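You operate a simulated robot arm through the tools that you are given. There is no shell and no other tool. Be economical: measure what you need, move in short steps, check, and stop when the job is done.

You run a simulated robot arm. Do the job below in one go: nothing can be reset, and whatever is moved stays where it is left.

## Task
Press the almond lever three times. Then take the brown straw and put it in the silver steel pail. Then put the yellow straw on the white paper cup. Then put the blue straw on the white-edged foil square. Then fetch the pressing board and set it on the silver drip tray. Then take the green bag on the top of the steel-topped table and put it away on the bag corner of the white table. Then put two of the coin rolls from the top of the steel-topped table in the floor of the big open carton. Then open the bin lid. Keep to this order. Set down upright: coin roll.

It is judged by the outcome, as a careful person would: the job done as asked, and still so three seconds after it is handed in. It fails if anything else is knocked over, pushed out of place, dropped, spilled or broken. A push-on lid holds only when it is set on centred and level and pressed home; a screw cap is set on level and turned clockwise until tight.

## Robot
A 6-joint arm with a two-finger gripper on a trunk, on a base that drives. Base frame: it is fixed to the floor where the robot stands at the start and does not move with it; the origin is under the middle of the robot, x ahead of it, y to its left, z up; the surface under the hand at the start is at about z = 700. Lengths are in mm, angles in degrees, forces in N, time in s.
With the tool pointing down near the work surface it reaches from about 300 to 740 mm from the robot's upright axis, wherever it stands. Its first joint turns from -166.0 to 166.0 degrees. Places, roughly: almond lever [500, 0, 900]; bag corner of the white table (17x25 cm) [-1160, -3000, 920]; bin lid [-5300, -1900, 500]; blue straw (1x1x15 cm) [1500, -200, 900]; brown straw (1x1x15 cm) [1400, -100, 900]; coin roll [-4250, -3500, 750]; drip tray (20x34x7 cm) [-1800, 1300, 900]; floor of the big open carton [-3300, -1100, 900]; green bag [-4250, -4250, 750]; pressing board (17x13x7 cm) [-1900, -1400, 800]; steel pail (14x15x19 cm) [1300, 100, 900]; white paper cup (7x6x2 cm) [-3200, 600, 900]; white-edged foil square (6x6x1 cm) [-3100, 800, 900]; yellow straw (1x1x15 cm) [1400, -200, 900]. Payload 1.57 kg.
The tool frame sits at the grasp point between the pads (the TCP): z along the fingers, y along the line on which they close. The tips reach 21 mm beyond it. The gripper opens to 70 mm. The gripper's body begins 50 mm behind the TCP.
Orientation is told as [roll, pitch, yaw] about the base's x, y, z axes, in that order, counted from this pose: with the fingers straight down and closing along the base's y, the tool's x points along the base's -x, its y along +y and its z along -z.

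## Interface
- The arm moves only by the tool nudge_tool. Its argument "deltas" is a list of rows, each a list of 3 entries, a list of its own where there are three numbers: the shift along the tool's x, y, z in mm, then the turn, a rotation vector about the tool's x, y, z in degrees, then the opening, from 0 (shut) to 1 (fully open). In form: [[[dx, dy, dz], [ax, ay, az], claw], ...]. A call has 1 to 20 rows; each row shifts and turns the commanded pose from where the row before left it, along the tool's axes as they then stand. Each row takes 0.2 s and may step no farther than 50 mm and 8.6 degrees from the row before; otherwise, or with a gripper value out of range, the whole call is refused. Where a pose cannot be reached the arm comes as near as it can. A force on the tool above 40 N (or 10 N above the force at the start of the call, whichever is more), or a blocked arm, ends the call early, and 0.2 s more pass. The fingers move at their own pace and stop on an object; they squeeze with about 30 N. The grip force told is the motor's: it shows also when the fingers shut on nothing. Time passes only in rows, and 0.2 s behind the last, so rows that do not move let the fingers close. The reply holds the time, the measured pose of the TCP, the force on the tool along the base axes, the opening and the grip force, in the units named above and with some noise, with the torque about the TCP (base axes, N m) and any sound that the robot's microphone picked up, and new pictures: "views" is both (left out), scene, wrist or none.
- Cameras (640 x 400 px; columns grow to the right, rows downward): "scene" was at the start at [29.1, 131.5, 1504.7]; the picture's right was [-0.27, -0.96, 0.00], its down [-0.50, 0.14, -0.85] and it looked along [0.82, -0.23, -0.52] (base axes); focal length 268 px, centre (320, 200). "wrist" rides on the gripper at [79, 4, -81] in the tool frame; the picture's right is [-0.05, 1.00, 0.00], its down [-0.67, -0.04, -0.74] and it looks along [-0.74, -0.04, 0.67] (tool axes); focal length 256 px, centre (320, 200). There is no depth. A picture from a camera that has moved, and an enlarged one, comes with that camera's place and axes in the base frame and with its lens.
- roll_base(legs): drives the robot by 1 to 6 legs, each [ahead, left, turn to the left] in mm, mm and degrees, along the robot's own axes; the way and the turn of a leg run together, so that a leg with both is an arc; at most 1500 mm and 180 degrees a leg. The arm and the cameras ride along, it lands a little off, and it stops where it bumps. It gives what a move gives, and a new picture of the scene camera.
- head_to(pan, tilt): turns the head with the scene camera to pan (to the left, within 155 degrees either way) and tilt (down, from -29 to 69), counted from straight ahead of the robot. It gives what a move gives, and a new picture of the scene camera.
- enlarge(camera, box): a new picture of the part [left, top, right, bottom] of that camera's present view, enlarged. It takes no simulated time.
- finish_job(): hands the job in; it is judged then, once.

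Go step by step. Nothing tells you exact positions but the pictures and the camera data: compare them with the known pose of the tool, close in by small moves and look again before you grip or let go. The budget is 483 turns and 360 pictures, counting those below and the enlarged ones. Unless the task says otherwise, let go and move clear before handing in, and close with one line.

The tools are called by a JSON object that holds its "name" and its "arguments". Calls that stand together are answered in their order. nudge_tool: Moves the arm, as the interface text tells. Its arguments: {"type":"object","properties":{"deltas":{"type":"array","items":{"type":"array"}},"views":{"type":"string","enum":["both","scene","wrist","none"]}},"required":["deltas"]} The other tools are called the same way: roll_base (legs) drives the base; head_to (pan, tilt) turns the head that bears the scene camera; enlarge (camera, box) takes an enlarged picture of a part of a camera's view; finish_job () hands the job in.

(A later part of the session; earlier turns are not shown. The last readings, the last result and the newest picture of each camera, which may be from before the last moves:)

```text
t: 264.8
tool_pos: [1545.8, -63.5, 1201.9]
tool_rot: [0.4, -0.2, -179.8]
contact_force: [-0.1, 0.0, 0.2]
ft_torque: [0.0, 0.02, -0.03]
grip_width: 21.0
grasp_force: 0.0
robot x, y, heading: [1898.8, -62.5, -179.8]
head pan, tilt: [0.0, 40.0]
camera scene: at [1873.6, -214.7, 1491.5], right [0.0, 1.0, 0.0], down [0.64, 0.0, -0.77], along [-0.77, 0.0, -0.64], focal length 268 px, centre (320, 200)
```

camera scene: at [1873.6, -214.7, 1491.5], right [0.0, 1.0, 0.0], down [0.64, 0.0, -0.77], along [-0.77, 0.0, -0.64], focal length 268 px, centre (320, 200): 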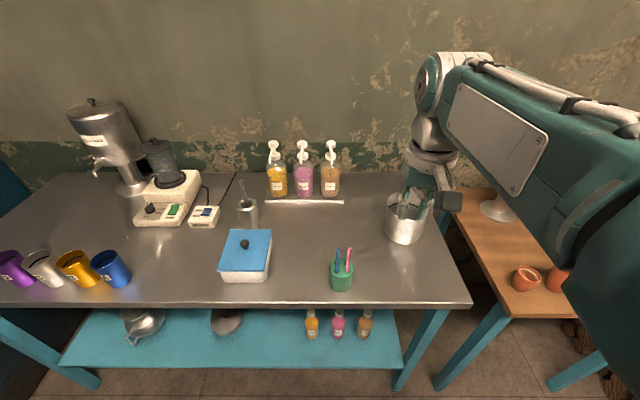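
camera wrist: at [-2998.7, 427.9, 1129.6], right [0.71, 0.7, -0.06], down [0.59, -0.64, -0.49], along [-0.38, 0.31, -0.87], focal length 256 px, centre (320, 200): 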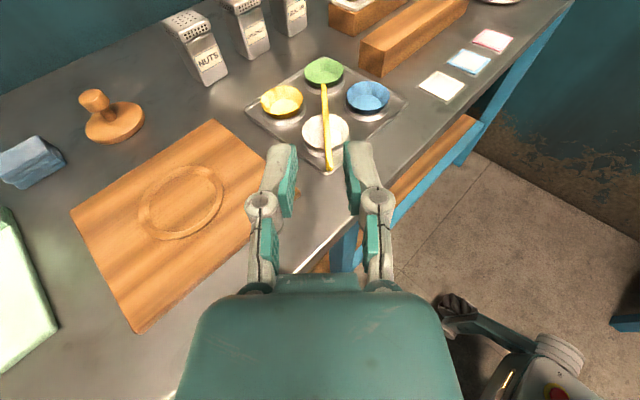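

The blue straw is at about (1470, -174) with pink beside it on +y, so I'll turn the hand to close along x and hover above.

{"name": "nudge_tool", "arguments": {"deltas": [[[0, 0, 0], [0, 0, 8.2], 0.5], [[0, 0, 0], [0, 0, 8.2], 0.5], [[0, 0, 0], [0, 0, 8.2], 0.5], [[0, 0, 0], [0, 0, 8.2], 0.5], [[0, 0, 0], [0, 0, 8.2], 0.5], [[0, 0, 0], [0, 0, 8.2], 0.5], [[0, 0, 0], [0, 0, 8.2], 0.5], [[0, 0, 0], [0, 0, 8.2], 0.5], [[0, 0, 0], [0, 0, 8.2], 0.5], [[0, 0, 0], [0, 0, 8.2], 0.5], [[0, 0, 0], [0, 0, 8], 0.5], [[22, 15, 27], [0, 0, 0], 0.5], [[22, 15, 27], [0, 0, 0], 0.5], [[22, 15, 27], [0, 0, 0], 0.5], [[22, 15, 27], [0, 0, 0], 0.5], [[22, 15, 27], [0, 0, 0], 0.5], [[0, 0, 0], [0, 0, 0], 0.5]], "views": "wrist"}}

{"name": "enlarge", "arguments": {"camera": "wrist", "box": [220, 60, 420, 185]}}

{"name": "enlarge", "arguments": {"camera": "scene", "box": [250, 180, 450, 305]}}

```text
t: 268.4
tool_pos: [1470.8, -177.0, 1069.5]
tool_rot: [0.2, 0.5, 90.2]
contact_force: [1.2, -0.4, -0.7]
ft_torque: [-0.01, 0.05, 0.0]
grip_width: 34.8
grasp_force: 0.1
robot x, y, heading: [1894.1, -61.9, -179.6]
head pan, tilt: [0.0, 40.0]
camera wrist: at [1466.5, -255.9, 1151.0], right [-1.0, 0.05, 0.0], down [0.03, 0.67, 0.74], along [0.03, 0.74, -0.67], focal length 256 px, centre (320, 200)
```

wrist: 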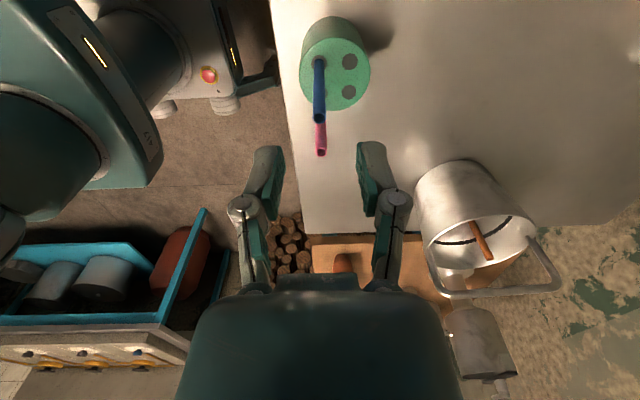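

```text
3.20 times, centred on (320, 122) of wrist
camera zoom: at [1466.5, -255.9, 1151.0], right [-1.0, 0.05, 0.0], down [0.03, 0.67, 0.74], along [0.03, 0.74, -0.67], focal length 819 px, centre (320, 448)
```

zoom: 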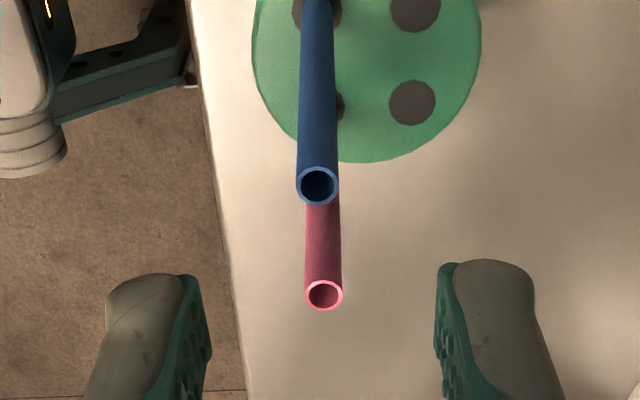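

```text
3.20 times, centred on (350, 242) of scene
camera zoom: at [1873.1, -215.3, 1491.4], right [0.0, 1.0, 0.0], down [0.64, 0.0, -0.77], along [-0.77, 0.0, -0.64], focal length 856 px, centre (224, 64)
```

zoom: 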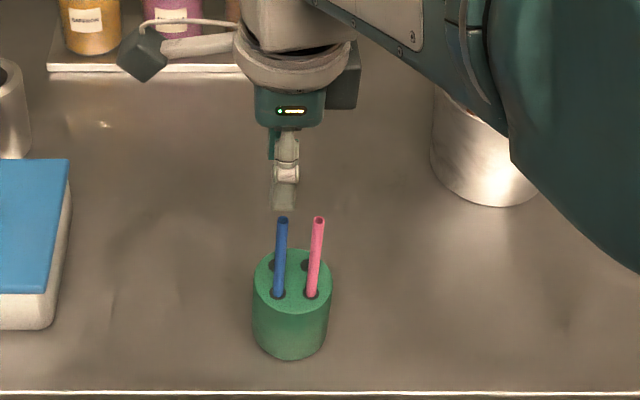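

{"name": "nudge_tool", "arguments": {"deltas": [[[-3, 0, 20], [0, 0, 0], 0.5], [[0, 0, 20], [0, 0, 0], 0.5], [[0, 0, 20], [0, 0, 0], 0.5], [[0, 0, 20], [0, 0, 0], 0.5], [[0, 0, 19], [0, 0, 0], 0.5], [[0, 0, 0], [0, 0, 0], 0.5]], "views": "wrist"}}

{"name": "enlarge", "arguments": {"camera": "scene", "box": [250, 180, 450, 305]}}

```text
t: 269.8
tool_pos: [1469.8, -174.1, 967.7]
tool_rot: [0.2, 0.5, 90.3]
contact_force: [-0.2, -0.6, -0.3]
ft_torque: [0.02, 0.02, 0.01]
grip_width: 34.8
grasp_force: 0.0
robot x, y, heading: [1899.8, -60.4, -179.8]
head pan, tilt: [0.0, 40.0]
camera wrist: at [1465.0, -252.4, 1048.8], right [-1.0, 0.05, 0.0], down [0.03, 0.67, 0.74], along [0.03, 0.74, -0.67], focal length 256 px, centre (320, 200)
```

wrist: 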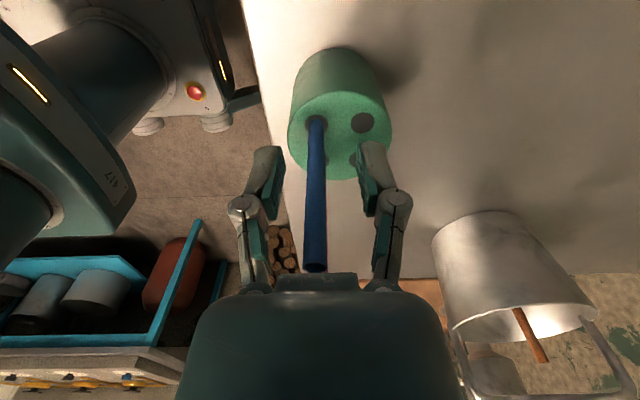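

```text
3.20 times, centred on (350, 242) of scene
camera zoom: at [1872.9, -215.2, 1491.4], right [0.0, 1.0, 0.0], down [0.64, 0.0, -0.77], along [-0.77, 0.0, -0.64], focal length 856 px, centre (224, 64)
```

zoom: 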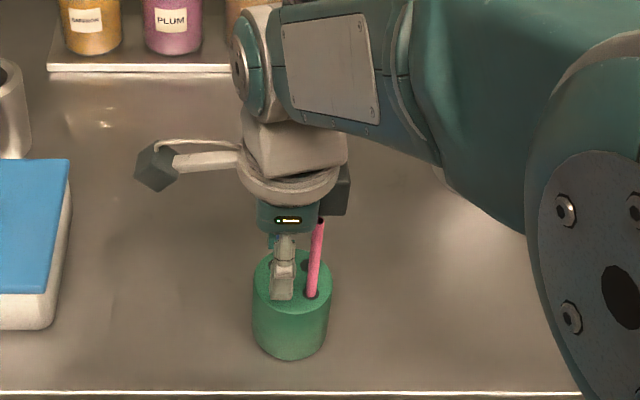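

{"name": "nudge_tool", "arguments": {"deltas": [[[0, 0, 0], [0, 0, 0], 0], [[0, 0, 0], [0, 0, 0], 0], [[0, 0, 0], [0, 0, 0], 0], [[0, 0, -15], [0, 0, 0], 0], [[0, 0, -20], [0, 0, 0], 0], [[0, 0, -30], [0, 0, 0], 0], [[0, 0, -40], [0, 0, 0], 0], [[0, 0, -40], [0, 0, 0], 0], [[0, 0, -40], [0, 0, 0], 0], [[0, 0, -40], [0, 0, 0], 0]]}}

{"name": "enlarge", "arguments": {"camera": "scene", "box": [250, 150, 450, 305]}}

```text
t: 272.0
tool_pos: [1471.1, -172.5, 1196.4]
tool_rot: [0.1, 0.5, 90.3]
contact_force: [-0.4, 0.5, -0.1]
ft_torque: [0.02, -0.04, -0.01]
grip_width: 6.1
grasp_force: 29.9
robot x, y, heading: [1895.5, -59.0, -179.7]
head pan, tilt: [0.0, 40.0]
camera scene: at [1873.1, -215.0, 1491.4], right [0.0, 1.0, 0.0], down [0.64, 0.0, -0.77], along [-0.77, 0.0, -0.64], focal length 268 px, centre (320, 200)
camera wrist: at [1466.0, -249.7, 1276.4], right [-1.0, 0.05, 0.0], down [0.03, 0.67, 0.74], along [0.03, 0.74, -0.67], focal length 256 px, centre (320, 200)
```

scene: 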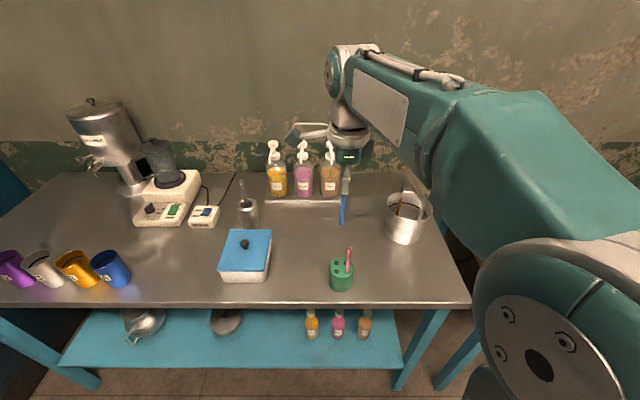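
wrist: 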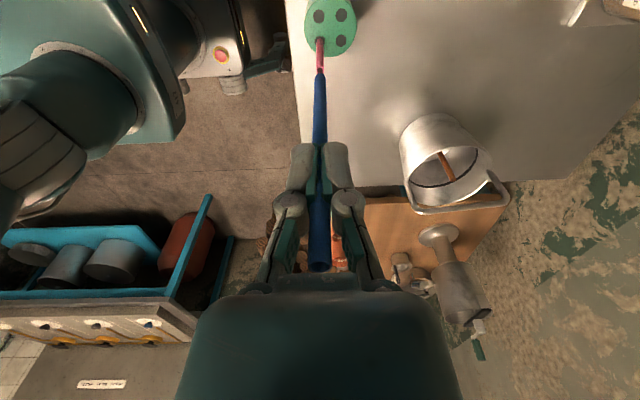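

```text
2.58 times, centred on (350, 228) of scene
camera zoom: at [1873.1, -215.0, 1491.4], right [0.0, 1.0, 0.0], down [0.64, 0.0, -0.77], along [-0.77, 0.0, -0.64], focal length 691 px, centre (243, 129)
```

zoom: 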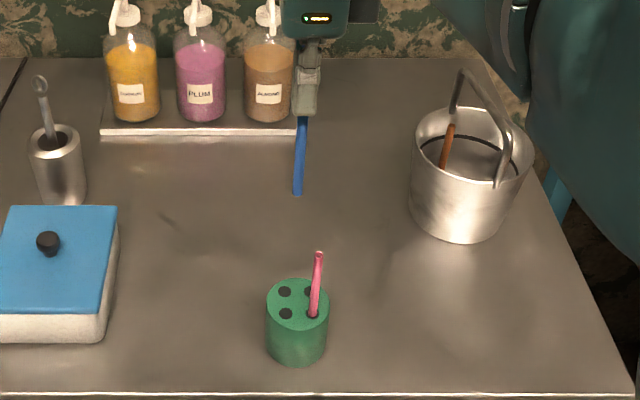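

I have the blue straw. I'll back out and return the same way.

{"name": "roll_base", "arguments": {"legs": [[-960, 0, 0]]}}

{"name": "nudge_tool", "arguments": {"deltas": [[[-28, -18, -5], [0, 0, 0], 0], [[-28, -18, -5], [0, 0, 0], 0], [[-28, -18, -5], [0, 0, 0], 0], [[-28, -18, -5], [0, 0, 0], 0], [[0, 0, 0], [0, 0, 0], 0]], "views": "none"}}

{"name": "roll_base", "arguments": {"legs": [[0, 1150, 0], [0, 1130, 0], [1450, 0, 0], [1450, 0, 0]]}}

```text
t: 276.9
tool_pos: [2403.3, -166.8, 1195.4]
tool_rot: [0.2, 0.5, 91.3]
contact_force: [0.5, -0.1, -0.3]
ft_torque: [-0.01, 0.05, 0.02]
grip_width: 6.1
grasp_force: 30.2
robot x, y, heading: [2830.8, -49.3, -178.8]
head pan, tilt: [0.0, 40.0]
camera scene: at [2807.1, -205.0, 1491.4], right [-0.02, 1.0, 0.0], down [0.64, 0.01, -0.77], along [-0.77, -0.01, -0.64], focal length 268 px, centre (320, 200)
```

scene: 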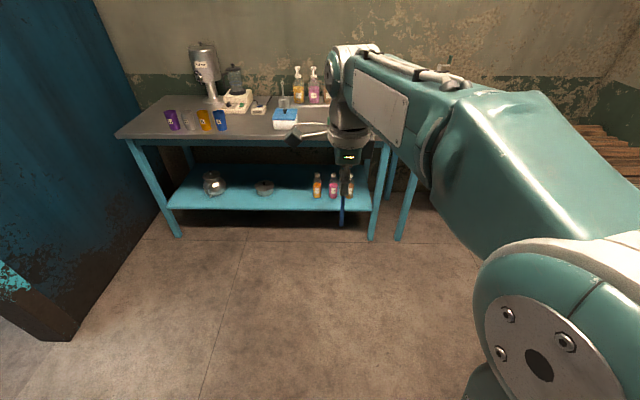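

```text
t: 278.1
tool_pos: [2471.4, -53.3, 1214.5]
tool_rot: [0.2, 0.5, 91.2]
contact_force: [-0.1, 0.5, -0.3]
ft_torque: [0.05, -0.02, -0.01]
grip_width: 6.1
grasp_force: 30.1
robot x, y, heading: [2831.4, -47.9, -178.9]
head pan, tilt: [0.0, 40.0]
```

```text
t: 303.1
tool_pos: [-434.2, -2352.3, 1215.1]
tool_rot: [0.2, 0.6, 88.9]
contact_force: [-0.1, 0.2, -0.7]
ft_torque: [-0.02, 0.01, 0.03]
grip_width: 6.1
grasp_force: 30.1
robot x, y, heading: [-73.8, -2358.2, 178.9]
head pan, tilt: [0.0, 40.0]
camera scene: at [-105.0, -2515.6, 1491.5], right [0.02, 1.0, 0.0], down [0.64, -0.01, -0.77], along [-0.77, 0.02, -0.64], focal length 268 px, centre (320, 200)
```

scene: 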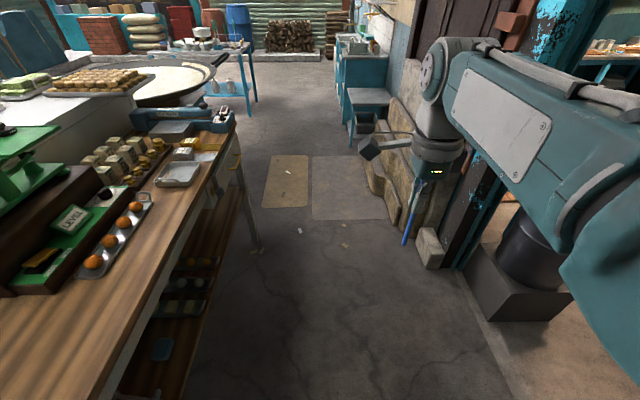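

{"name": "roll_base", "arguments": {"legs": [[0, 0, 1.1], [0, -1250, 0], [0, -1200, 0], [1100, 0, 0], [1100, 0, 0]]}}

```text
t: 325.8
tool_pos: [-2598.0, 61.6, 1215.1]
tool_rot: [0.2, 0.6, 91.2]
contact_force: [-0.5, -1.1, -0.4]
ft_torque: [0.01, 0.01, 0.02]
grip_width: 5.9
grasp_force: 29.8
robot x, y, heading: [-2243.9, 65.7, -178.8]
head pan, tilt: [0.0, 40.0]
camera scene: at [-2262.4, -89.3, 1491.5], right [-0.02, 1.0, 0.0], down [0.64, 0.01, -0.77], along [-0.77, -0.01, -0.64], focal length 268 px, centre (320, 200)
```

scene: 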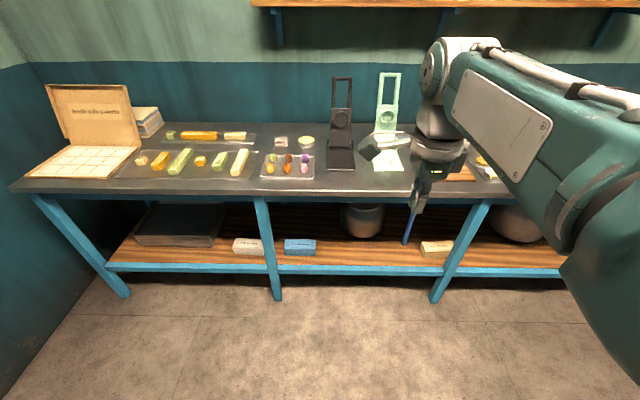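

{"name": "roll_base", "arguments": {"legs": [[0, -740, -1.2], [250, 0, 0]]}}

{"name": "head_to", "arguments": {"pan": 10, "tilt": 35}}

```text
t: 331.3
tool_pos: [-2864.7, 819.1, 1215.0]
tool_rot: [0.2, 0.5, 90.2]
contact_force: [0.4, -0.6, -0.4]
ft_torque: [0.0, -0.03, -0.01]
grip_width: 6.1
grasp_force: 30.1
robot x, y, heading: [-2506.2, 819.5, -179.8]
head pan, tilt: [0.0, 40.0]
camera scene: at [-2530.8, 662.6, 1491.4], right [0.0, 1.0, 0.0], down [0.64, 0.0, -0.77], along [-0.77, 0.0, -0.64], focal length 268 px, centre (320, 200)
```

scene: 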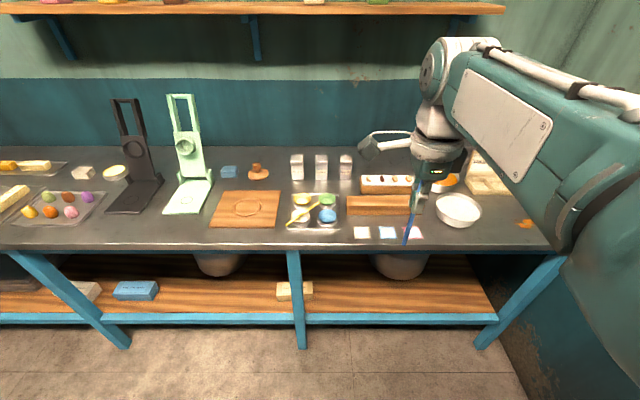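

```text
t: 332.1
tool_pos: [-2863.5, 819.5, 1214.8]
tool_rot: [0.2, 0.4, 90.2]
contact_force: [0.3, 0.0, 0.1]
ft_torque: [0.0, -0.02, 0.0]
grip_width: 6.0
grasp_force: 29.8
robot x, y, heading: [-2503.5, 820.8, -179.9]
head pan, tilt: [10.0, 35.0]
camera scene: at [-2532.5, 648.2, 1499.0], right [-0.18, 0.98, 0.0], down [0.57, 0.1, -0.82], along [-0.81, -0.14, -0.57], focal length 268 px, centre (320, 200)
```

scene: 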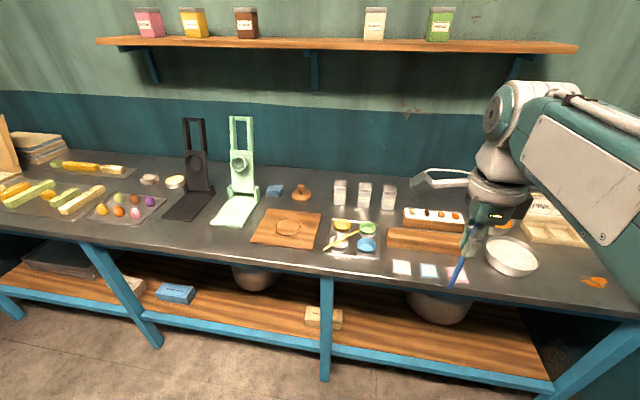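

The white-edged foil is at about (-3135, 801). I'll turn the hand as I did for the yellow straw.

{"name": "nudge_tool", "arguments": {"deltas": [[[0, 0, 0], [0, 0, -7.5], 0], [[0, 0, 0], [0, 0, -7.5], 0], [[0, 0, 0], [0, 0, -7.5], 0], [[0, 0, 0], [0, 0, -7.5], 0], [[0, 0, 0], [0, 0, -7.5], 0], [[0, 0, 0], [0, 0, -7.5], 0], [[0, 0, 0], [0, 0, -7.5], 0], [[0, 0, 0], [0, 0, -7.5], 0], [[0, 0, 0], [0, 0, -7.5], 0], [[0, 0, 0], [0, 0, -7.5], 0], [[0, 0, 0], [0, 0, -7.5], 0], [[0, 0, 0], [0, 0, -7.5], 0], [[0, 0, 0], [0, 0, -7.5], 0], [[0, 0, 0], [0, 0, -7.5], 0], [[0, 0, 0], [0, 0, -7.5], 0]], "views": "none"}}

{"name": "nudge_tool", "arguments": {"deltas": [[[0, 0, 0], [0, 0, -7.5], 0], [[0, 0, 0], [0, 0, -7.5], 0], [[0, 0, 0], [0, 0, -7.5], 0], [[0, 0, 0], [0, 0, -7.5], 0], [[0, 0, 0], [0, 0, -7.5], 0], [[0, 0, 0], [0, 0, -7.5], 0], [[0, 0, 0], [0, 0, -7.5], 0], [[0, 0, 0], [0, 0, -7.5], 0], [[0, 0, 0], [0, 0, -7.5], 0], [[0, 0, 0], [0, 0, -7.5], 0], [[0, 0, 0], [0, 0, -7.5], 0], [[0, 0, 0], [0, 0, -7.5], 0], [[0, 0, 0], [0, 0, -7.5], 0], [[0, 0, 0], [0, 0, -7.5], 0], [[0, 0, 0], [0, 0, -7.5], 0]], "views": "none"}}

{"name": "nudge_tool", "arguments": {"deltas": [[[0, 0, 0], [0, 7.8, 0], 0], [[0, 0, 0], [0, 7.8, 0], 0], [[0, 0, 0], [0, 7.8, 0], 0], [[0, 0, 0], [0, 7.8, 0], 0], [[0, 0, 0], [0, 7.8, 0], 0], [[0, 0, 0], [0, 7.8, 0], 0], [[0, 0, 0], [0, 7.8, 0], 0], [[0, 0, 0], [0, 7.8, 0], 0], [[0, 0, 0], [0, 7.8, 0], 0], [[0, 0, 0], [0, 7.8, 0], 0], [[0, 0, 0], [0, 0, 0], 0]]}}

```text
t: 335.2
tool_pos: [-2863.9, 819.0, 1216.2]
tool_rot: [0.4, -0.4, -157.1]
contact_force: [0.1, 0.6, 0.3]
ft_torque: [-0.03, -0.01, -0.02]
grip_width: 5.7
grasp_force: 29.8
robot x, y, heading: [-2506.3, 820.0, -180.1]
head pan, tilt: [10.0, 35.0]
```

```text
t: 338.4
tool_pos: [-2863.6, 818.9, 1214.6]
tool_rot: [-0.4, -0.2, -44.6]
contact_force: [-0.7, -0.1, -0.2]
ft_torque: [-0.01, -0.01, 0.02]
grip_width: 6.0
grasp_force: 30.4
robot x, y, heading: [-2506.8, 819.2, -180.0]
head pan, tilt: [10.0, 35.0]
```

```text
t: 340.9
tool_pos: [-2863.8, 819.7, 1215.7]
tool_rot: [-2.6, 77.8, -47.4]
contact_force: [-0.7, 0.1, 0.6]
ft_torque: [-0.02, -0.02, 0.0]
grip_width: 5.9
grasp_force: 30.0
robot x, y, heading: [-2506.1, 818.3, -179.7]
head pan, tilt: [10.0, 35.0]
camera scene: at [-2532.0, 647.9, 1499.0], right [-0.18, 0.98, 0.0], down [0.56, 0.1, -0.82], along [-0.81, -0.14, -0.57], focal length 268 px, centre (320, 200)
camera wrist: at [-2816.5, 779.5, 1309.1], right [0.71, 0.7, -0.06], down [0.59, -0.64, -0.49], along [-0.39, 0.31, -0.87], focal length 256 px, centre (320, 200)
```

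scene: 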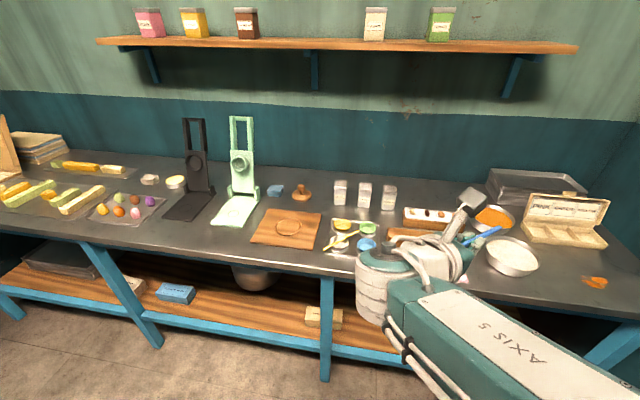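
wrist: 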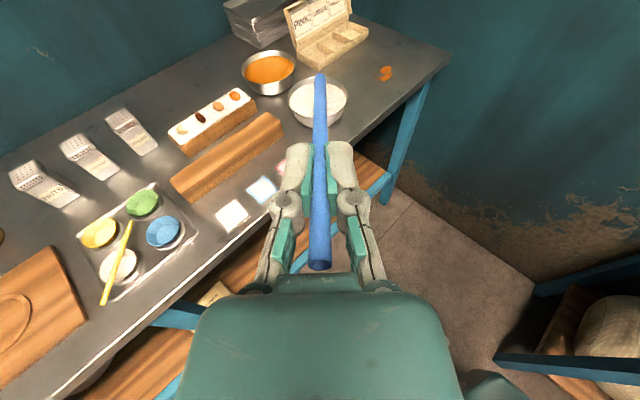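

{"name": "nudge_tool", "arguments": {"deltas": [[[-25.7, -20, 20.8], [0, 0, 0], 0], [[-25.7, -20, 20.8], [0, 0, 0], 0], [[-25.7, -20, 20.8], [0, 0, 0], 0], [[-25.7, -20, 20.8], [0, 0, 0], 0], [[-25.7, -20, 20.8], [0, 0, 0], 0], [[-25.7, -20, 20.8], [0, 0, 0], 0], [[-25.7, -20, 20.8], [0, 0, 0], 0], [[-25.7, -20, 20.8], [0, 0, 0], 0], [[-25.7, -20, 20.8], [0, 0, 0], 0], [[-25.7, -20, 20.8], [0, 0, 0], 0], [[0, 0, 0], [0, 0, 0], 0]], "views": "wrist"}}

{"name": "enlarge", "arguments": {"camera": "wrist", "box": [200, 50, 480, 260]}}

```text
t: 343.2
tool_pos: [-3112.9, 779.9, 921.5]
tool_rot: [-2.4, 77.9, -47.1]
contact_force: [1.2, -1.1, -0.5]
ft_torque: [-0.01, -0.02, 0.0]
grip_width: 5.8
grasp_force: 29.8
robot x, y, heading: [-2505.3, 818.8, -180.0]
head pan, tilt: [10.0, 35.0]
camera wrist: at [-3066.3, 739.7, 1016.1], right [0.71, 0.7, -0.06], down [0.59, -0.64, -0.49], along [-0.38, 0.31, -0.87], focal length 256 px, centre (320, 200)
```

wrist: 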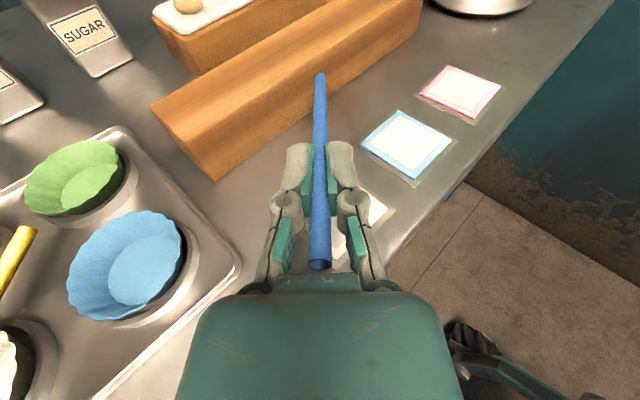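

```text
1.90 times, centred on (340, 155) of wrist
camera zoom: at [-3066.3, 739.7, 1016.1], right [0.71, 0.7, -0.06], down [0.59, -0.64, -0.49], along [-0.38, 0.31, -0.87], focal length 488 px, centre (282, 286)
```

zoom: 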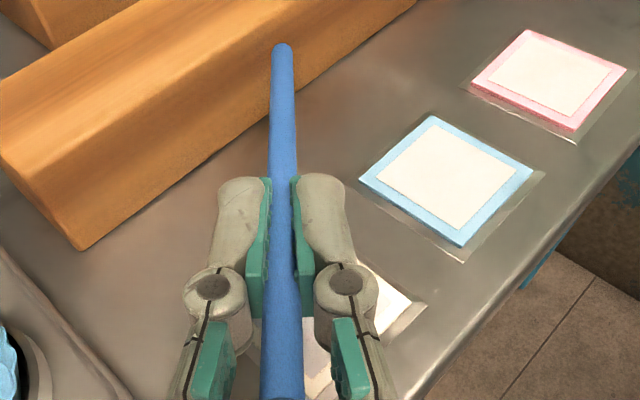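

The foil centre refines to about (-3119, 803, 861). I'll shift back 17 mm and lower partway.

{"name": "nudge_tool", "arguments": {"deltas": [[[0, 12.3, -12.3], [0, 0, 0], 0], [[-9.8, 0.1, 2.2], [0, 0, 0], 0], [[-9.8, 0.1, 2.2], [0, 0, 0], 0], [[0, 0, 0], [0, 0, 0], 0]], "views": "wrist"}}

{"name": "enlarge", "arguments": {"camera": "wrist", "box": [200, 50, 480, 260]}}

```text
t: 344.2
tool_pos: [-3097.1, 779.3, 905.9]
tool_rot: [-2.3, 77.8, -47.0]
contact_force: [0.3, -0.2, -0.2]
ft_torque: [-0.01, -0.01, -0.03]
grip_width: 6.0
grasp_force: 29.9
robot x, y, heading: [-2508.5, 819.0, -180.0]
head pan, tilt: [10.0, 35.0]
camera wrist: at [-3048.9, 739.6, 999.4], right [0.71, 0.7, -0.06], down [0.59, -0.64, -0.49], along [-0.38, 0.31, -0.87], focal length 256 px, centre (320, 200)
```

wrist: 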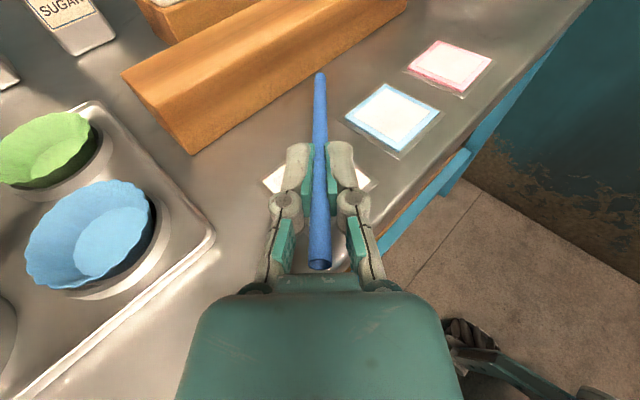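

```text
1.90 times, centred on (340, 155) of wrist
camera zoom: at [-3048.9, 739.6, 999.4], right [0.71, 0.7, -0.06], down [0.59, -0.64, -0.49], along [-0.38, 0.31, -0.87], focal length 488 px, centre (282, 286)
```

zoom: 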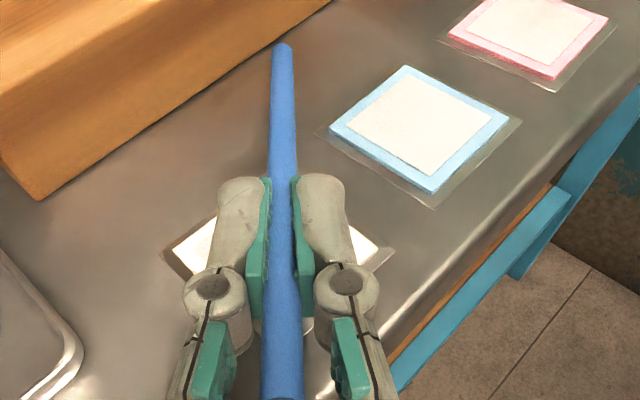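

The straw is centred over the white-edged foil. I'll lower in small steps and watch the force.

{"name": "nudge_tool", "arguments": {"deltas": [[[-4.9, 0, 1.1], [0, 0, 0], 0], [[-4.9, 0, 1.1], [0, 0, 0], 0], [[0, 0, 0], [0, 0, 0], 0]], "views": "none"}}

{"name": "nudge_tool", "arguments": {"deltas": [[[-2.9, 0, 0.7], [0, 0, 0], 0], [[0, 0, 0], [0, 0, 0], 0]], "views": "none"}}

{"name": "nudge_tool", "arguments": {"deltas": [[[-2.9, 0, 0.7], [0, 0, 0], 0], [[0, 0, 0], [0, 0, 0], 0]], "views": "none"}}

```text
t: 345.1
tool_pos: [-3095.7, 780.5, 894.3]
tool_rot: [-2.3, 77.7, -47.1]
contact_force: [0.4, 0.0, -0.6]
ft_torque: [0.03, -0.02, 0.03]
grip_width: 6.2
grasp_force: 30.1
robot x, y, heading: [-2507.3, 818.9, -180.0]
head pan, tilt: [10.0, 35.0]
```

```text
t: 345.6
tool_pos: [-3096.6, 779.5, 890.0]
tool_rot: [-2.2, 77.6, -47.0]
contact_force: [0.3, -0.2, 0.3]
ft_torque: [0.01, -0.01, 0.0]
grip_width: 6.1
grasp_force: 30.0
robot x, y, heading: [-2506.1, 817.6, -179.9]
head pan, tilt: [10.0, 35.0]
```

```text
t: 346.2
tool_pos: [-3097.6, 780.6, 887.7]
tool_rot: [-2.3, 77.7, -47.1]
contact_force: [-0.2, 0.2, 0.3]
ft_torque: [0.03, 0.05, 0.01]
grip_width: 5.7
grasp_force: 30.4
robot x, y, heading: [-2505.9, 820.9, -179.8]
head pan, tilt: [10.0, 35.0]
```

{"name": "nudge_tool", "arguments": {"deltas": [[[-2.9, 0, 0.7], [0, 0, 0], 0], [[0, 0, 0], [0, 0, 0], 0]], "views": "none"}}

{"name": "nudge_tool", "arguments": {"deltas": [[[-2.9, 0, 0.7], [0, 0, 0], 0], [[0, 0, 0], [0, 0, 0], 0]], "views": "wrist"}}

{"name": "enlarge", "arguments": {"camera": "wrist", "box": [200, 50, 480, 260]}}

```text
t: 346.9
tool_pos: [-3097.6, 781.0, 885.7]
tool_rot: [-2.7, 77.8, -47.5]
contact_force: [1.2, -1.4, 10.5]
ft_torque: [0.76, 0.75, 0.03]
grip_width: 6.3
grasp_force: 30.5
robot x, y, heading: [-2505.8, 815.7, -179.8]
head pan, tilt: [10.0, 35.0]
```

```text
t: 347.4
tool_pos: [-3096.8, 780.3, 881.7]
tool_rot: [-2.4, 77.7, -47.1]
contact_force: [-1.5, -0.2, 7.3]
ft_torque: [0.58, 0.61, 0.07]
grip_width: 5.7
grasp_force: 30.5
robot x, y, heading: [-2504.6, 818.1, -180.1]
head pan, tilt: [10.0, 35.0]
camera wrist: at [-3048.8, 740.2, 975.4], right [0.71, 0.7, -0.06], down [0.59, -0.64, -0.49], along [-0.38, 0.31, -0.87], focal length 256 px, centre (320, 200)
```

wrist: 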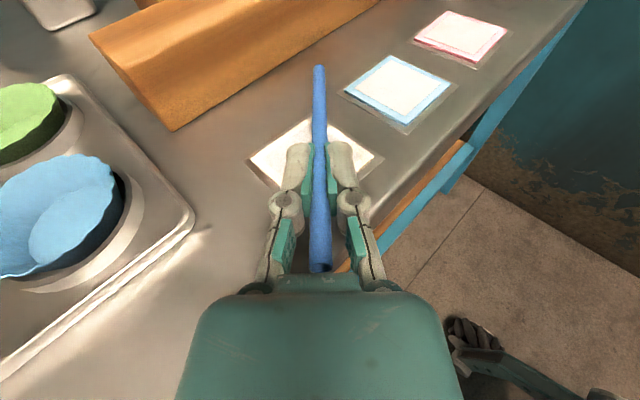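

```text
1.90 times, centred on (340, 155) of wrist
camera zoom: at [-3048.8, 740.2, 975.4], right [0.71, 0.7, -0.06], down [0.59, -0.64, -0.49], along [-0.38, 0.31, -0.87], focal length 488 px, centre (282, 286)
```

zoom: 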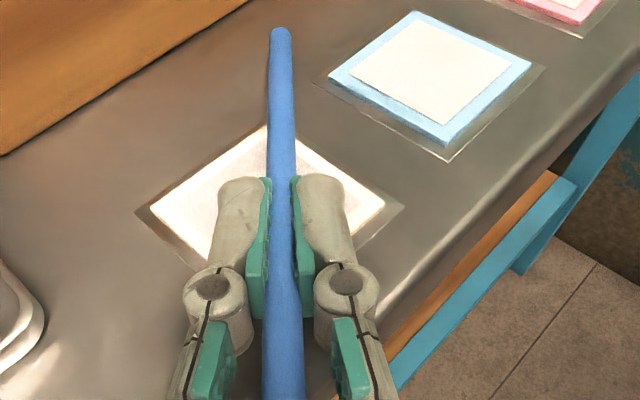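

The tip has touched down and the straw is centred over the foil. I'll release it gently, confined between the fingers.

{"name": "nudge_tool", "arguments": {"deltas": [[[0, 0, 0], [0, 0, 0], 0.13], [[0, 0, 0], [0, 0, 0], 0.16], [[0, 0, 0], [0, 0, 0], 0.2], [[0, 0, 0], [0, 0, 0], 0.2]], "views": "wrist"}}

{"name": "enlarge", "arguments": {"camera": "wrist", "box": [200, 50, 480, 260]}}

```text
t: 348.4
tool_pos: [-3096.0, 781.1, 880.6]
tool_rot: [-2.3, 77.7, -47.0]
contact_force: [0.4, 0.5, -0.4]
ft_torque: [-0.01, 0.03, -0.01]
grip_width: 14.2
grasp_force: 0.0
robot x, y, heading: [-2506.0, 815.7, -180.1]
head pan, tilt: [10.0, 35.0]
camera wrist: at [-3048.9, 740.1, 975.3], right [0.71, 0.7, -0.06], down [0.59, -0.64, -0.49], along [-0.38, 0.31, -0.87], focal length 256 px, centre (320, 200)
```

wrist: 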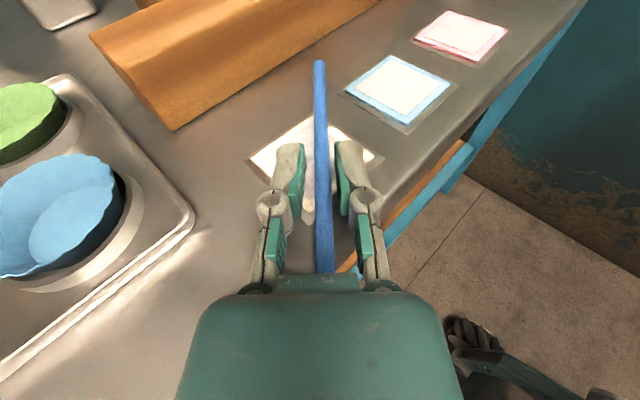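

```text
1.90 times, centred on (340, 155) of wrist
camera zoom: at [-3048.9, 740.1, 975.3], right [0.71, 0.7, -0.06], down [0.59, -0.64, -0.49], along [-0.38, 0.31, -0.87], focal length 488 px, centre (282, 286)
```

zoom: 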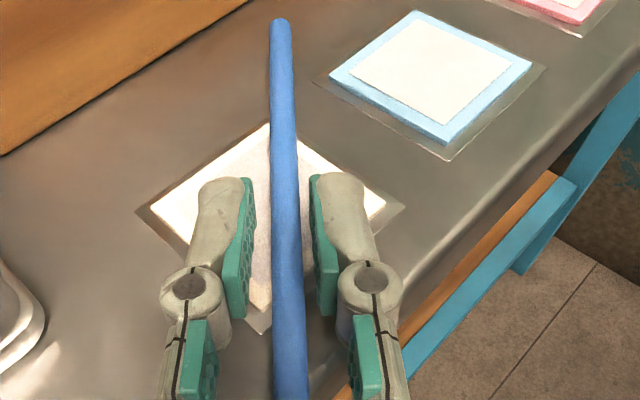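

{"name": "nudge_tool", "arguments": {"deltas": [[[0, 0, 0], [0, 0, 0], 0.32], [[0, 0, -8], [0, 0, 0], 0.32], [[0, 0, -20], [0, 0, 0], 0.32], [[0, 0, -30], [0, 0, 0], 0.32], [[0, 0, -40], [0, 0, 0], 0.32], [[0, 0, -40], [0, 0, 0], 0.32], [[20, 0, -30], [0, 0, 0], 0.32], [[40, 0, -20], [0, 0, 0], 0.32], [[40, 0, 0], [0, 0, 0], 0.32]], "views": "wrist"}}

{"name": "enlarge", "arguments": {"camera": "wrist", "box": [200, 0, 440, 180]}}

```text
t: 350.4
tool_pos: [-2979.5, 670.5, 1018.7]
tool_rot: [-2.1, 77.8, -46.8]
contact_force: [0.0, 0.4, -1.0]
ft_torque: [0.0, 0.0, -0.03]
grip_width: 22.3
grasp_force: 0.1
robot x, y, heading: [-2504.4, 819.0, -180.0]
head pan, tilt: [10.0, 35.0]
camera wrist: at [-2932.2, 630.1, 1111.8], right [0.71, 0.7, -0.06], down [0.59, -0.64, -0.49], along [-0.38, 0.31, -0.87], focal length 256 px, centre (320, 200)
```

wrist: 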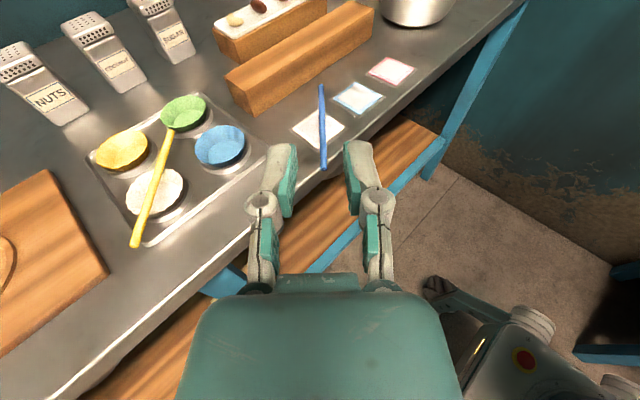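

```text
2.22 times, centred on (320, 90) of wrist
camera zoom: at [-2932.2, 630.1, 1111.8], right [0.71, 0.7, -0.06], down [0.59, -0.64, -0.49], along [-0.38, 0.31, -0.87], focal length 569 px, centre (320, 444)
```

zoom: 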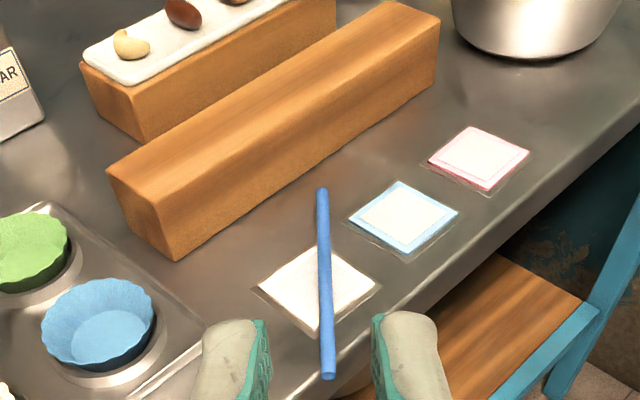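

The blue straw lies across the white-edged foil only. Next is the pressing board near (-1900, -1400). I'll back away, restore the hand, and drive toward it.

{"name": "roll_base", "arguments": {"legs": [[-400, 0, 0]]}}

{"name": "nudge_tool", "arguments": {"deltas": [[[0, 0, 0], [0, -7.8, 0], 0.3], [[0, 0, 0], [0, -7.8, 0], 0.3], [[0, 0, 0], [0, -7.8, 0], 0.3], [[0, 0, 0], [0, -7.8, 0], 0.3], [[0, 0, 0], [0, -7.8, 0], 0.3], [[0, 0, 0], [0, -7.8, 0], 0.3], [[0, 0, 0], [0, -7.8, 0], 0.3], [[0, 0, 0], [0, -7.8, 0], 0.3], [[0, 0, 0], [0, -7.8, 0], 0.3], [[0, 0, 0], [0, -7.8, 0], 0.3], [[0, 0, -50], [0, 0, 0], 0.3], [[0, 0, -50], [0, 0, 0], 0.3], [[0, 0, -50], [0, 0, 0], 0.3]], "views": "none"}}

{"name": "nudge_tool", "arguments": {"deltas": [[[0, 0, 0], [0, 0, 7.5], 0.3], [[0, 0, 0], [0, 0, 7.5], 0.3], [[0, 0, 0], [0, 0, 7.5], 0.3], [[0, 0, 0], [0, 0, 7.5], 0.3], [[0, 0, 0], [0, 0, 7.5], 0.3], [[0, 0, 0], [0, 0, 7.5], 0.3], [[0, 0, 0], [0, 0, 7.5], 0.3], [[0, 0, 0], [0, 0, 7.5], 0.3], [[0, 0, 0], [0, 0, 7.5], 0.3], [[0, 0, 0], [0, 0, 7.5], 0.3], [[0, 0, 0], [0, 0, 7.5], 0.3], [[0, 0, 0], [0, 0, 7.5], 0.3], [[0, 0, 0], [0, 0, 7.5], 0.3], [[0, 0, 0], [0, 0, 7.5], 0.3], [[0, 0, 0], [0, 0, 7.5], 0.3], [[0, 0, 0], [0, 0, 7.5], 0.3], [[0, 0, 0], [0, 0, 7.5], 0.3], [[0, 0, 0], [0, 0, 7.5], 0.3]], "views": "none"}}

{"name": "nudge_tool", "arguments": {"deltas": [[[25, -30, -5], [0, 0, 0], 0.3], [[25, -30, -5], [0, 0, 0], 0.3], [[25, -30, -5], [0, 0, 0], 0.3], [[25, -30, -5], [0, 0, 0], 0.3], [[25, -30, -5], [0, 0, 0], 0.3]], "views": "none"}}

{"name": "head_to", "arguments": {"pan": 110, "tilt": 25}}

```text
t: 353.0
tool_pos: [-2570.0, 670.2, 1017.5]
tool_rot: [-2.2, 77.7, -46.9]
contact_force: [-0.2, 0.1, 1.4]
ft_torque: [0.02, 0.0, 0.01]
grip_width: 22.4
grasp_force: 0.0
robot x, y, heading: [-2094.9, 820.6, -179.8]
head pan, tilt: [10.0, 35.0]
camera scene: at [-2122.2, 647.8, 1498.8], right [-0.18, 0.98, 0.0], down [0.57, 0.1, -0.82], along [-0.81, -0.14, -0.57], focal length 268 px, centre (320, 200)
```

scene: 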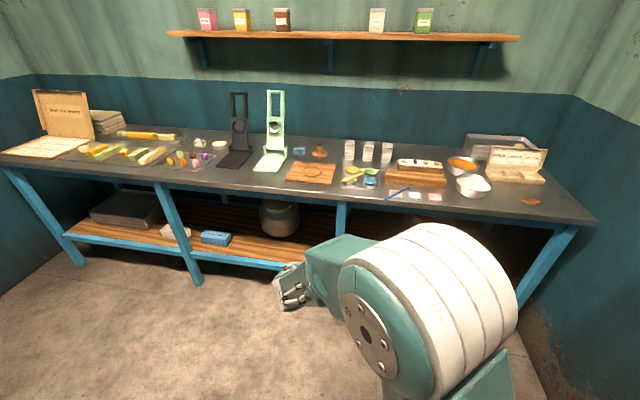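

```text
t: 355.8
tool_pos: [-2571.6, 671.3, 1169.3]
tool_rot: [-0.4, -0.3, -44.7]
contact_force: [-0.1, 0.3, 0.0]
ft_torque: [0.05, 0.02, -0.01]
grip_width: 21.0
grasp_force: 0.0
robot x, y, heading: [-2094.8, 819.9, -179.7]
head pan, tilt: [10.0, 35.0]
```

```text
t: 359.6
tool_pos: [-2568.0, 671.2, 1166.9]
tool_rot: [0.6, -0.2, -179.7]
contact_force: [-0.2, 0.0, 0.0]
ft_torque: [0.02, 0.02, 0.0]
grip_width: 21.2
grasp_force: 0.1
robot x, y, heading: [-2097.6, 815.5, -179.8]
head pan, tilt: [10.0, 35.0]
```

```text
t: 360.8
tool_pos: [-2441.2, 825.5, 1190.7]
tool_rot: [0.6, -0.3, -179.5]
contact_force: [0.3, -0.4, 0.0]
ft_torque: [-0.03, 0.0, 0.0]
grip_width: 21.1
grasp_force: 0.1
robot x, y, heading: [-2094.7, 818.4, -179.7]
head pan, tilt: [10.0, 35.0]
```

```text
t: 362.6
tool_pos: [-2441.4, 823.4, 1190.0]
tool_rot: [0.6, -0.1, -179.6]
contact_force: [0.9, -0.4, 0.4]
ft_torque: [0.01, -0.04, 0.01]
grip_width: 20.9
grasp_force: 0.0
robot x, y, heading: [-2095.5, 818.3, -179.5]
head pan, tilt: [110.0, 25.0]
camera scene: at [-2003.0, 578.6, 1514.8], right [-0.94, -0.35, 0.0], down [-0.15, 0.4, -0.91], along [0.31, -0.85, -0.42], focal length 268 px, centre (320, 200)
```

scene: 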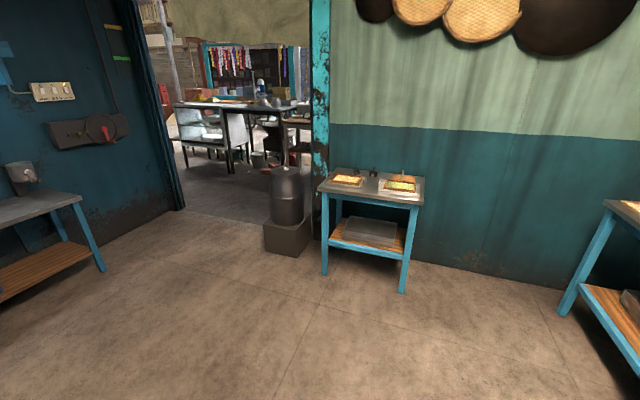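

{"name": "roll_base", "arguments": {"legs": [[150, 300, 0], [0, 0, 89.6], [800, 350, 0]]}}

{"name": "head_to", "arguments": {"pan": 0, "tilt": 35}}

```text
t: 372.6
tool_pos: [-1959.0, -621.5, 1190.6]
tool_rot: [0.6, -0.2, -93.1]
contact_force: [0.7, 0.5, -0.7]
ft_torque: [0.0, -0.02, 0.03]
grip_width: 21.1
grasp_force: 0.0
robot x, y, heading: [-1928.3, -278.5, -93.3]
head pan, tilt: [110.0, 25.0]
camera scene: at [-1685.5, -200.2, 1514.9], right [0.29, -0.96, 0.0], down [-0.4, -0.12, -0.91], along [0.87, 0.26, -0.42], focal length 268 px, centre (320, 200)
```

scene: 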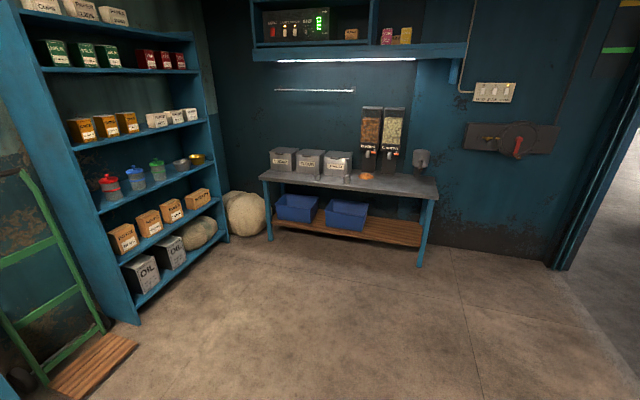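

```text
t: 374.5
tool_pos: [-1956.8, -622.3, 1191.2]
tool_rot: [0.7, -0.2, -93.1]
contact_force: [0.5, 0.1, 0.0]
ft_torque: [0.04, -0.02, -0.02]
grip_width: 21.0
grasp_force: 0.0
robot x, y, heading: [-1929.9, -274.1, -93.1]
head pan, tilt: [0.0, 35.0]
camera scene: at [-1777.9, -314.9, 1499.0], right [-1.0, 0.05, 0.0], down [0.03, 0.57, -0.82], along [-0.05, -0.82, -0.57], focal length 268 px, centre (320, 200)
```

scene: 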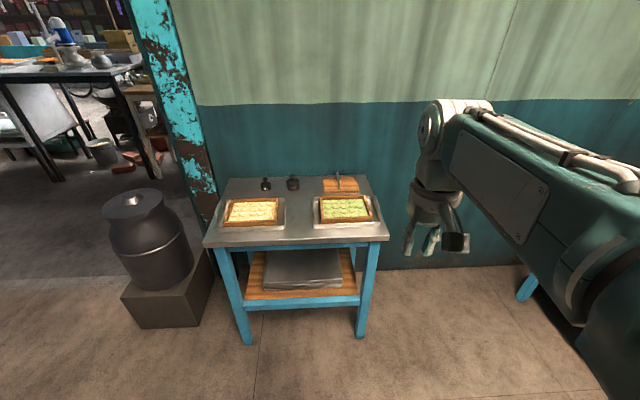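

{"name": "enlarge", "arguments": {"camera": "scene", "box": [195, 150, 405, 280]}}

```text
3.05 times, centred on (300, 215) of scene
camera zoom: at [-1777.9, -314.9, 1499.0], right [-1.0, 0.05, 0.0], down [0.03, 0.57, -0.82], along [-0.05, -0.82, -0.57], focal length 816 px, centre (381, 154)
```

zoom: 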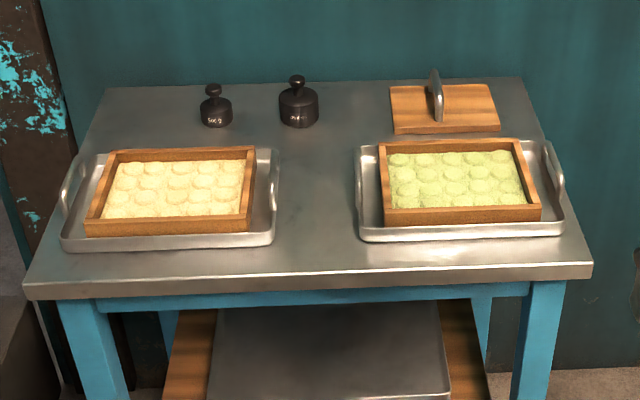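

The pressing board is the wooden board with an upright metal handle at the back right of this table, near (-1937, -1425). I'll drive closer.

{"name": "roll_base", "arguments": {"legs": [[0, 0, 3.1], [480, 0, 0]]}}

{"name": "head_to", "arguments": {"pan": -10, "tilt": 40}}

{"name": "enlarge", "arguments": {"camera": "wrist", "box": [0, 0, 640, 400]}}

```text
t: 377.8
tool_pos: [-1938.4, -1107.0, 1191.5]
tool_rot: [0.5, -0.3, -89.9]
contact_force: [-0.3, 0.4, 0.1]
ft_torque: [0.0, 0.0, -0.03]
grip_width: 21.1
grasp_force: 0.0
robot x, y, heading: [-1934.4, -766.0, -89.9]
head pan, tilt: [0.0, 35.0]
camera scene: at [-1776.5, -791.6, 1499.0], right [-1.0, 0.0, 0.0], down [0.0, 0.57, -0.82], along [0.0, -0.82, -0.57], focal length 268 px, centre (320, 200)
```

scene: 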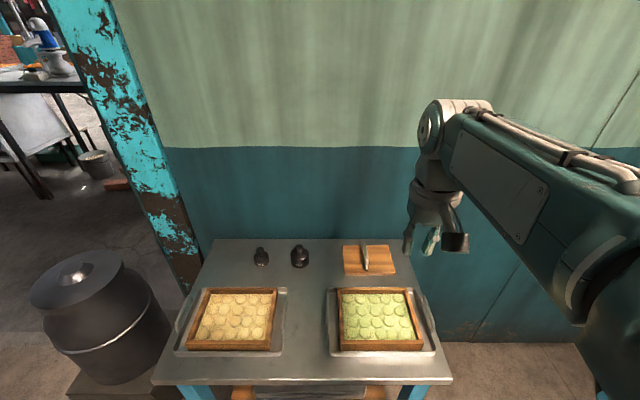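

```text
t: 378.5
tool_pos: [-1938.6, -1108.0, 1190.0]
tool_rot: [0.6, -0.2, -89.9]
contact_force: [0.1, -0.6, 0.7]
ft_torque: [0.0, 0.0, 0.03]
grip_width: 21.1
grasp_force: 0.1
robot x, y, heading: [-1933.8, -762.6, -90.0]
head pan, tilt: [-10.0, 40.0]
camera scene: at [-1791.1, -787.2, 1491.5], right [-0.98, 0.17, 0.0], down [0.11, 0.63, -0.77], along [-0.13, -0.75, -0.64], focal length 268 px, centre (320, 200)
```

scene: 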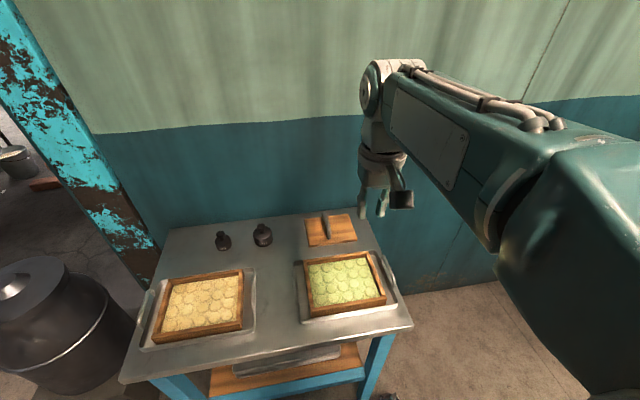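

```text
1.00 times, centred on (320, 200) of wrist (not enlarged: the box is as wide or as high as the picture)
camera zoom: at [-1936.1, -1028.6, 1271.2], right [1.0, -0.05, 0.01], down [-0.04, -0.66, 0.75], along [-0.03, -0.75, -0.67], focal length 256 px, centre (320, 200)
```

zoom: 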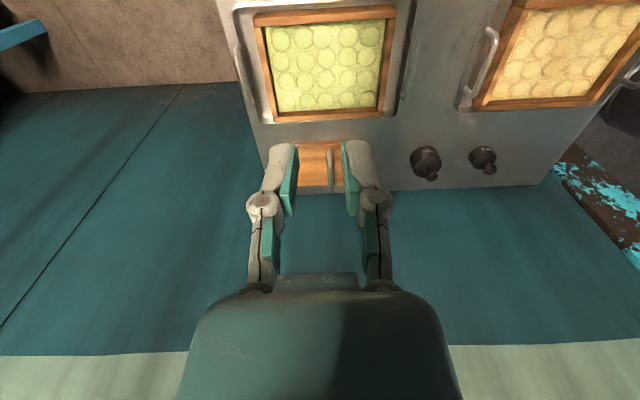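

{"name": "enlarge", "arguments": {"camera": "wrist", "box": [240, 120, 420, 232]}}

{"name": "enlarge", "arguments": {"camera": "scene", "box": [270, 190, 410, 278]}}

```text
3.56 times, centred on (330, 176) of wrist
camera zoom: at [-1936.1, -1028.6, 1271.2], right [1.0, -0.05, 0.01], down [-0.04, -0.66, 0.75], along [-0.03, -0.75, -0.67], focal length 910 px, centre (284, 285)
```

zoom: 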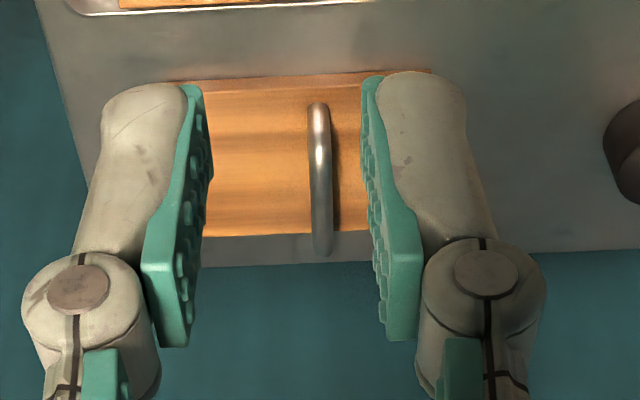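

```text
4.55 times, centred on (340, 234) of scene
camera zoom: at [-1791.1, -787.2, 1491.5], right [-0.98, 0.17, 0.0], down [0.11, 0.63, -0.77], along [-0.13, -0.75, -0.64], focal length 1216 px, centre (229, 46)
```

zoom: 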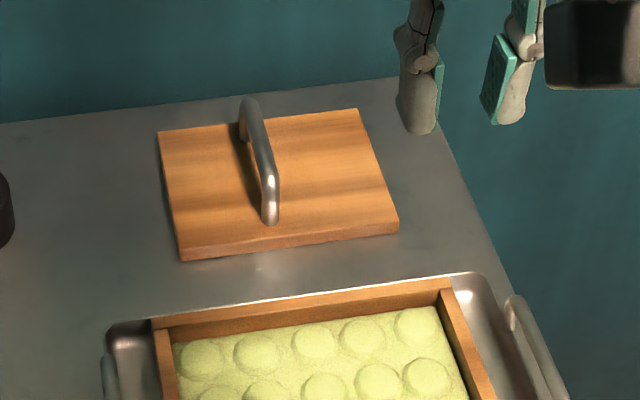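

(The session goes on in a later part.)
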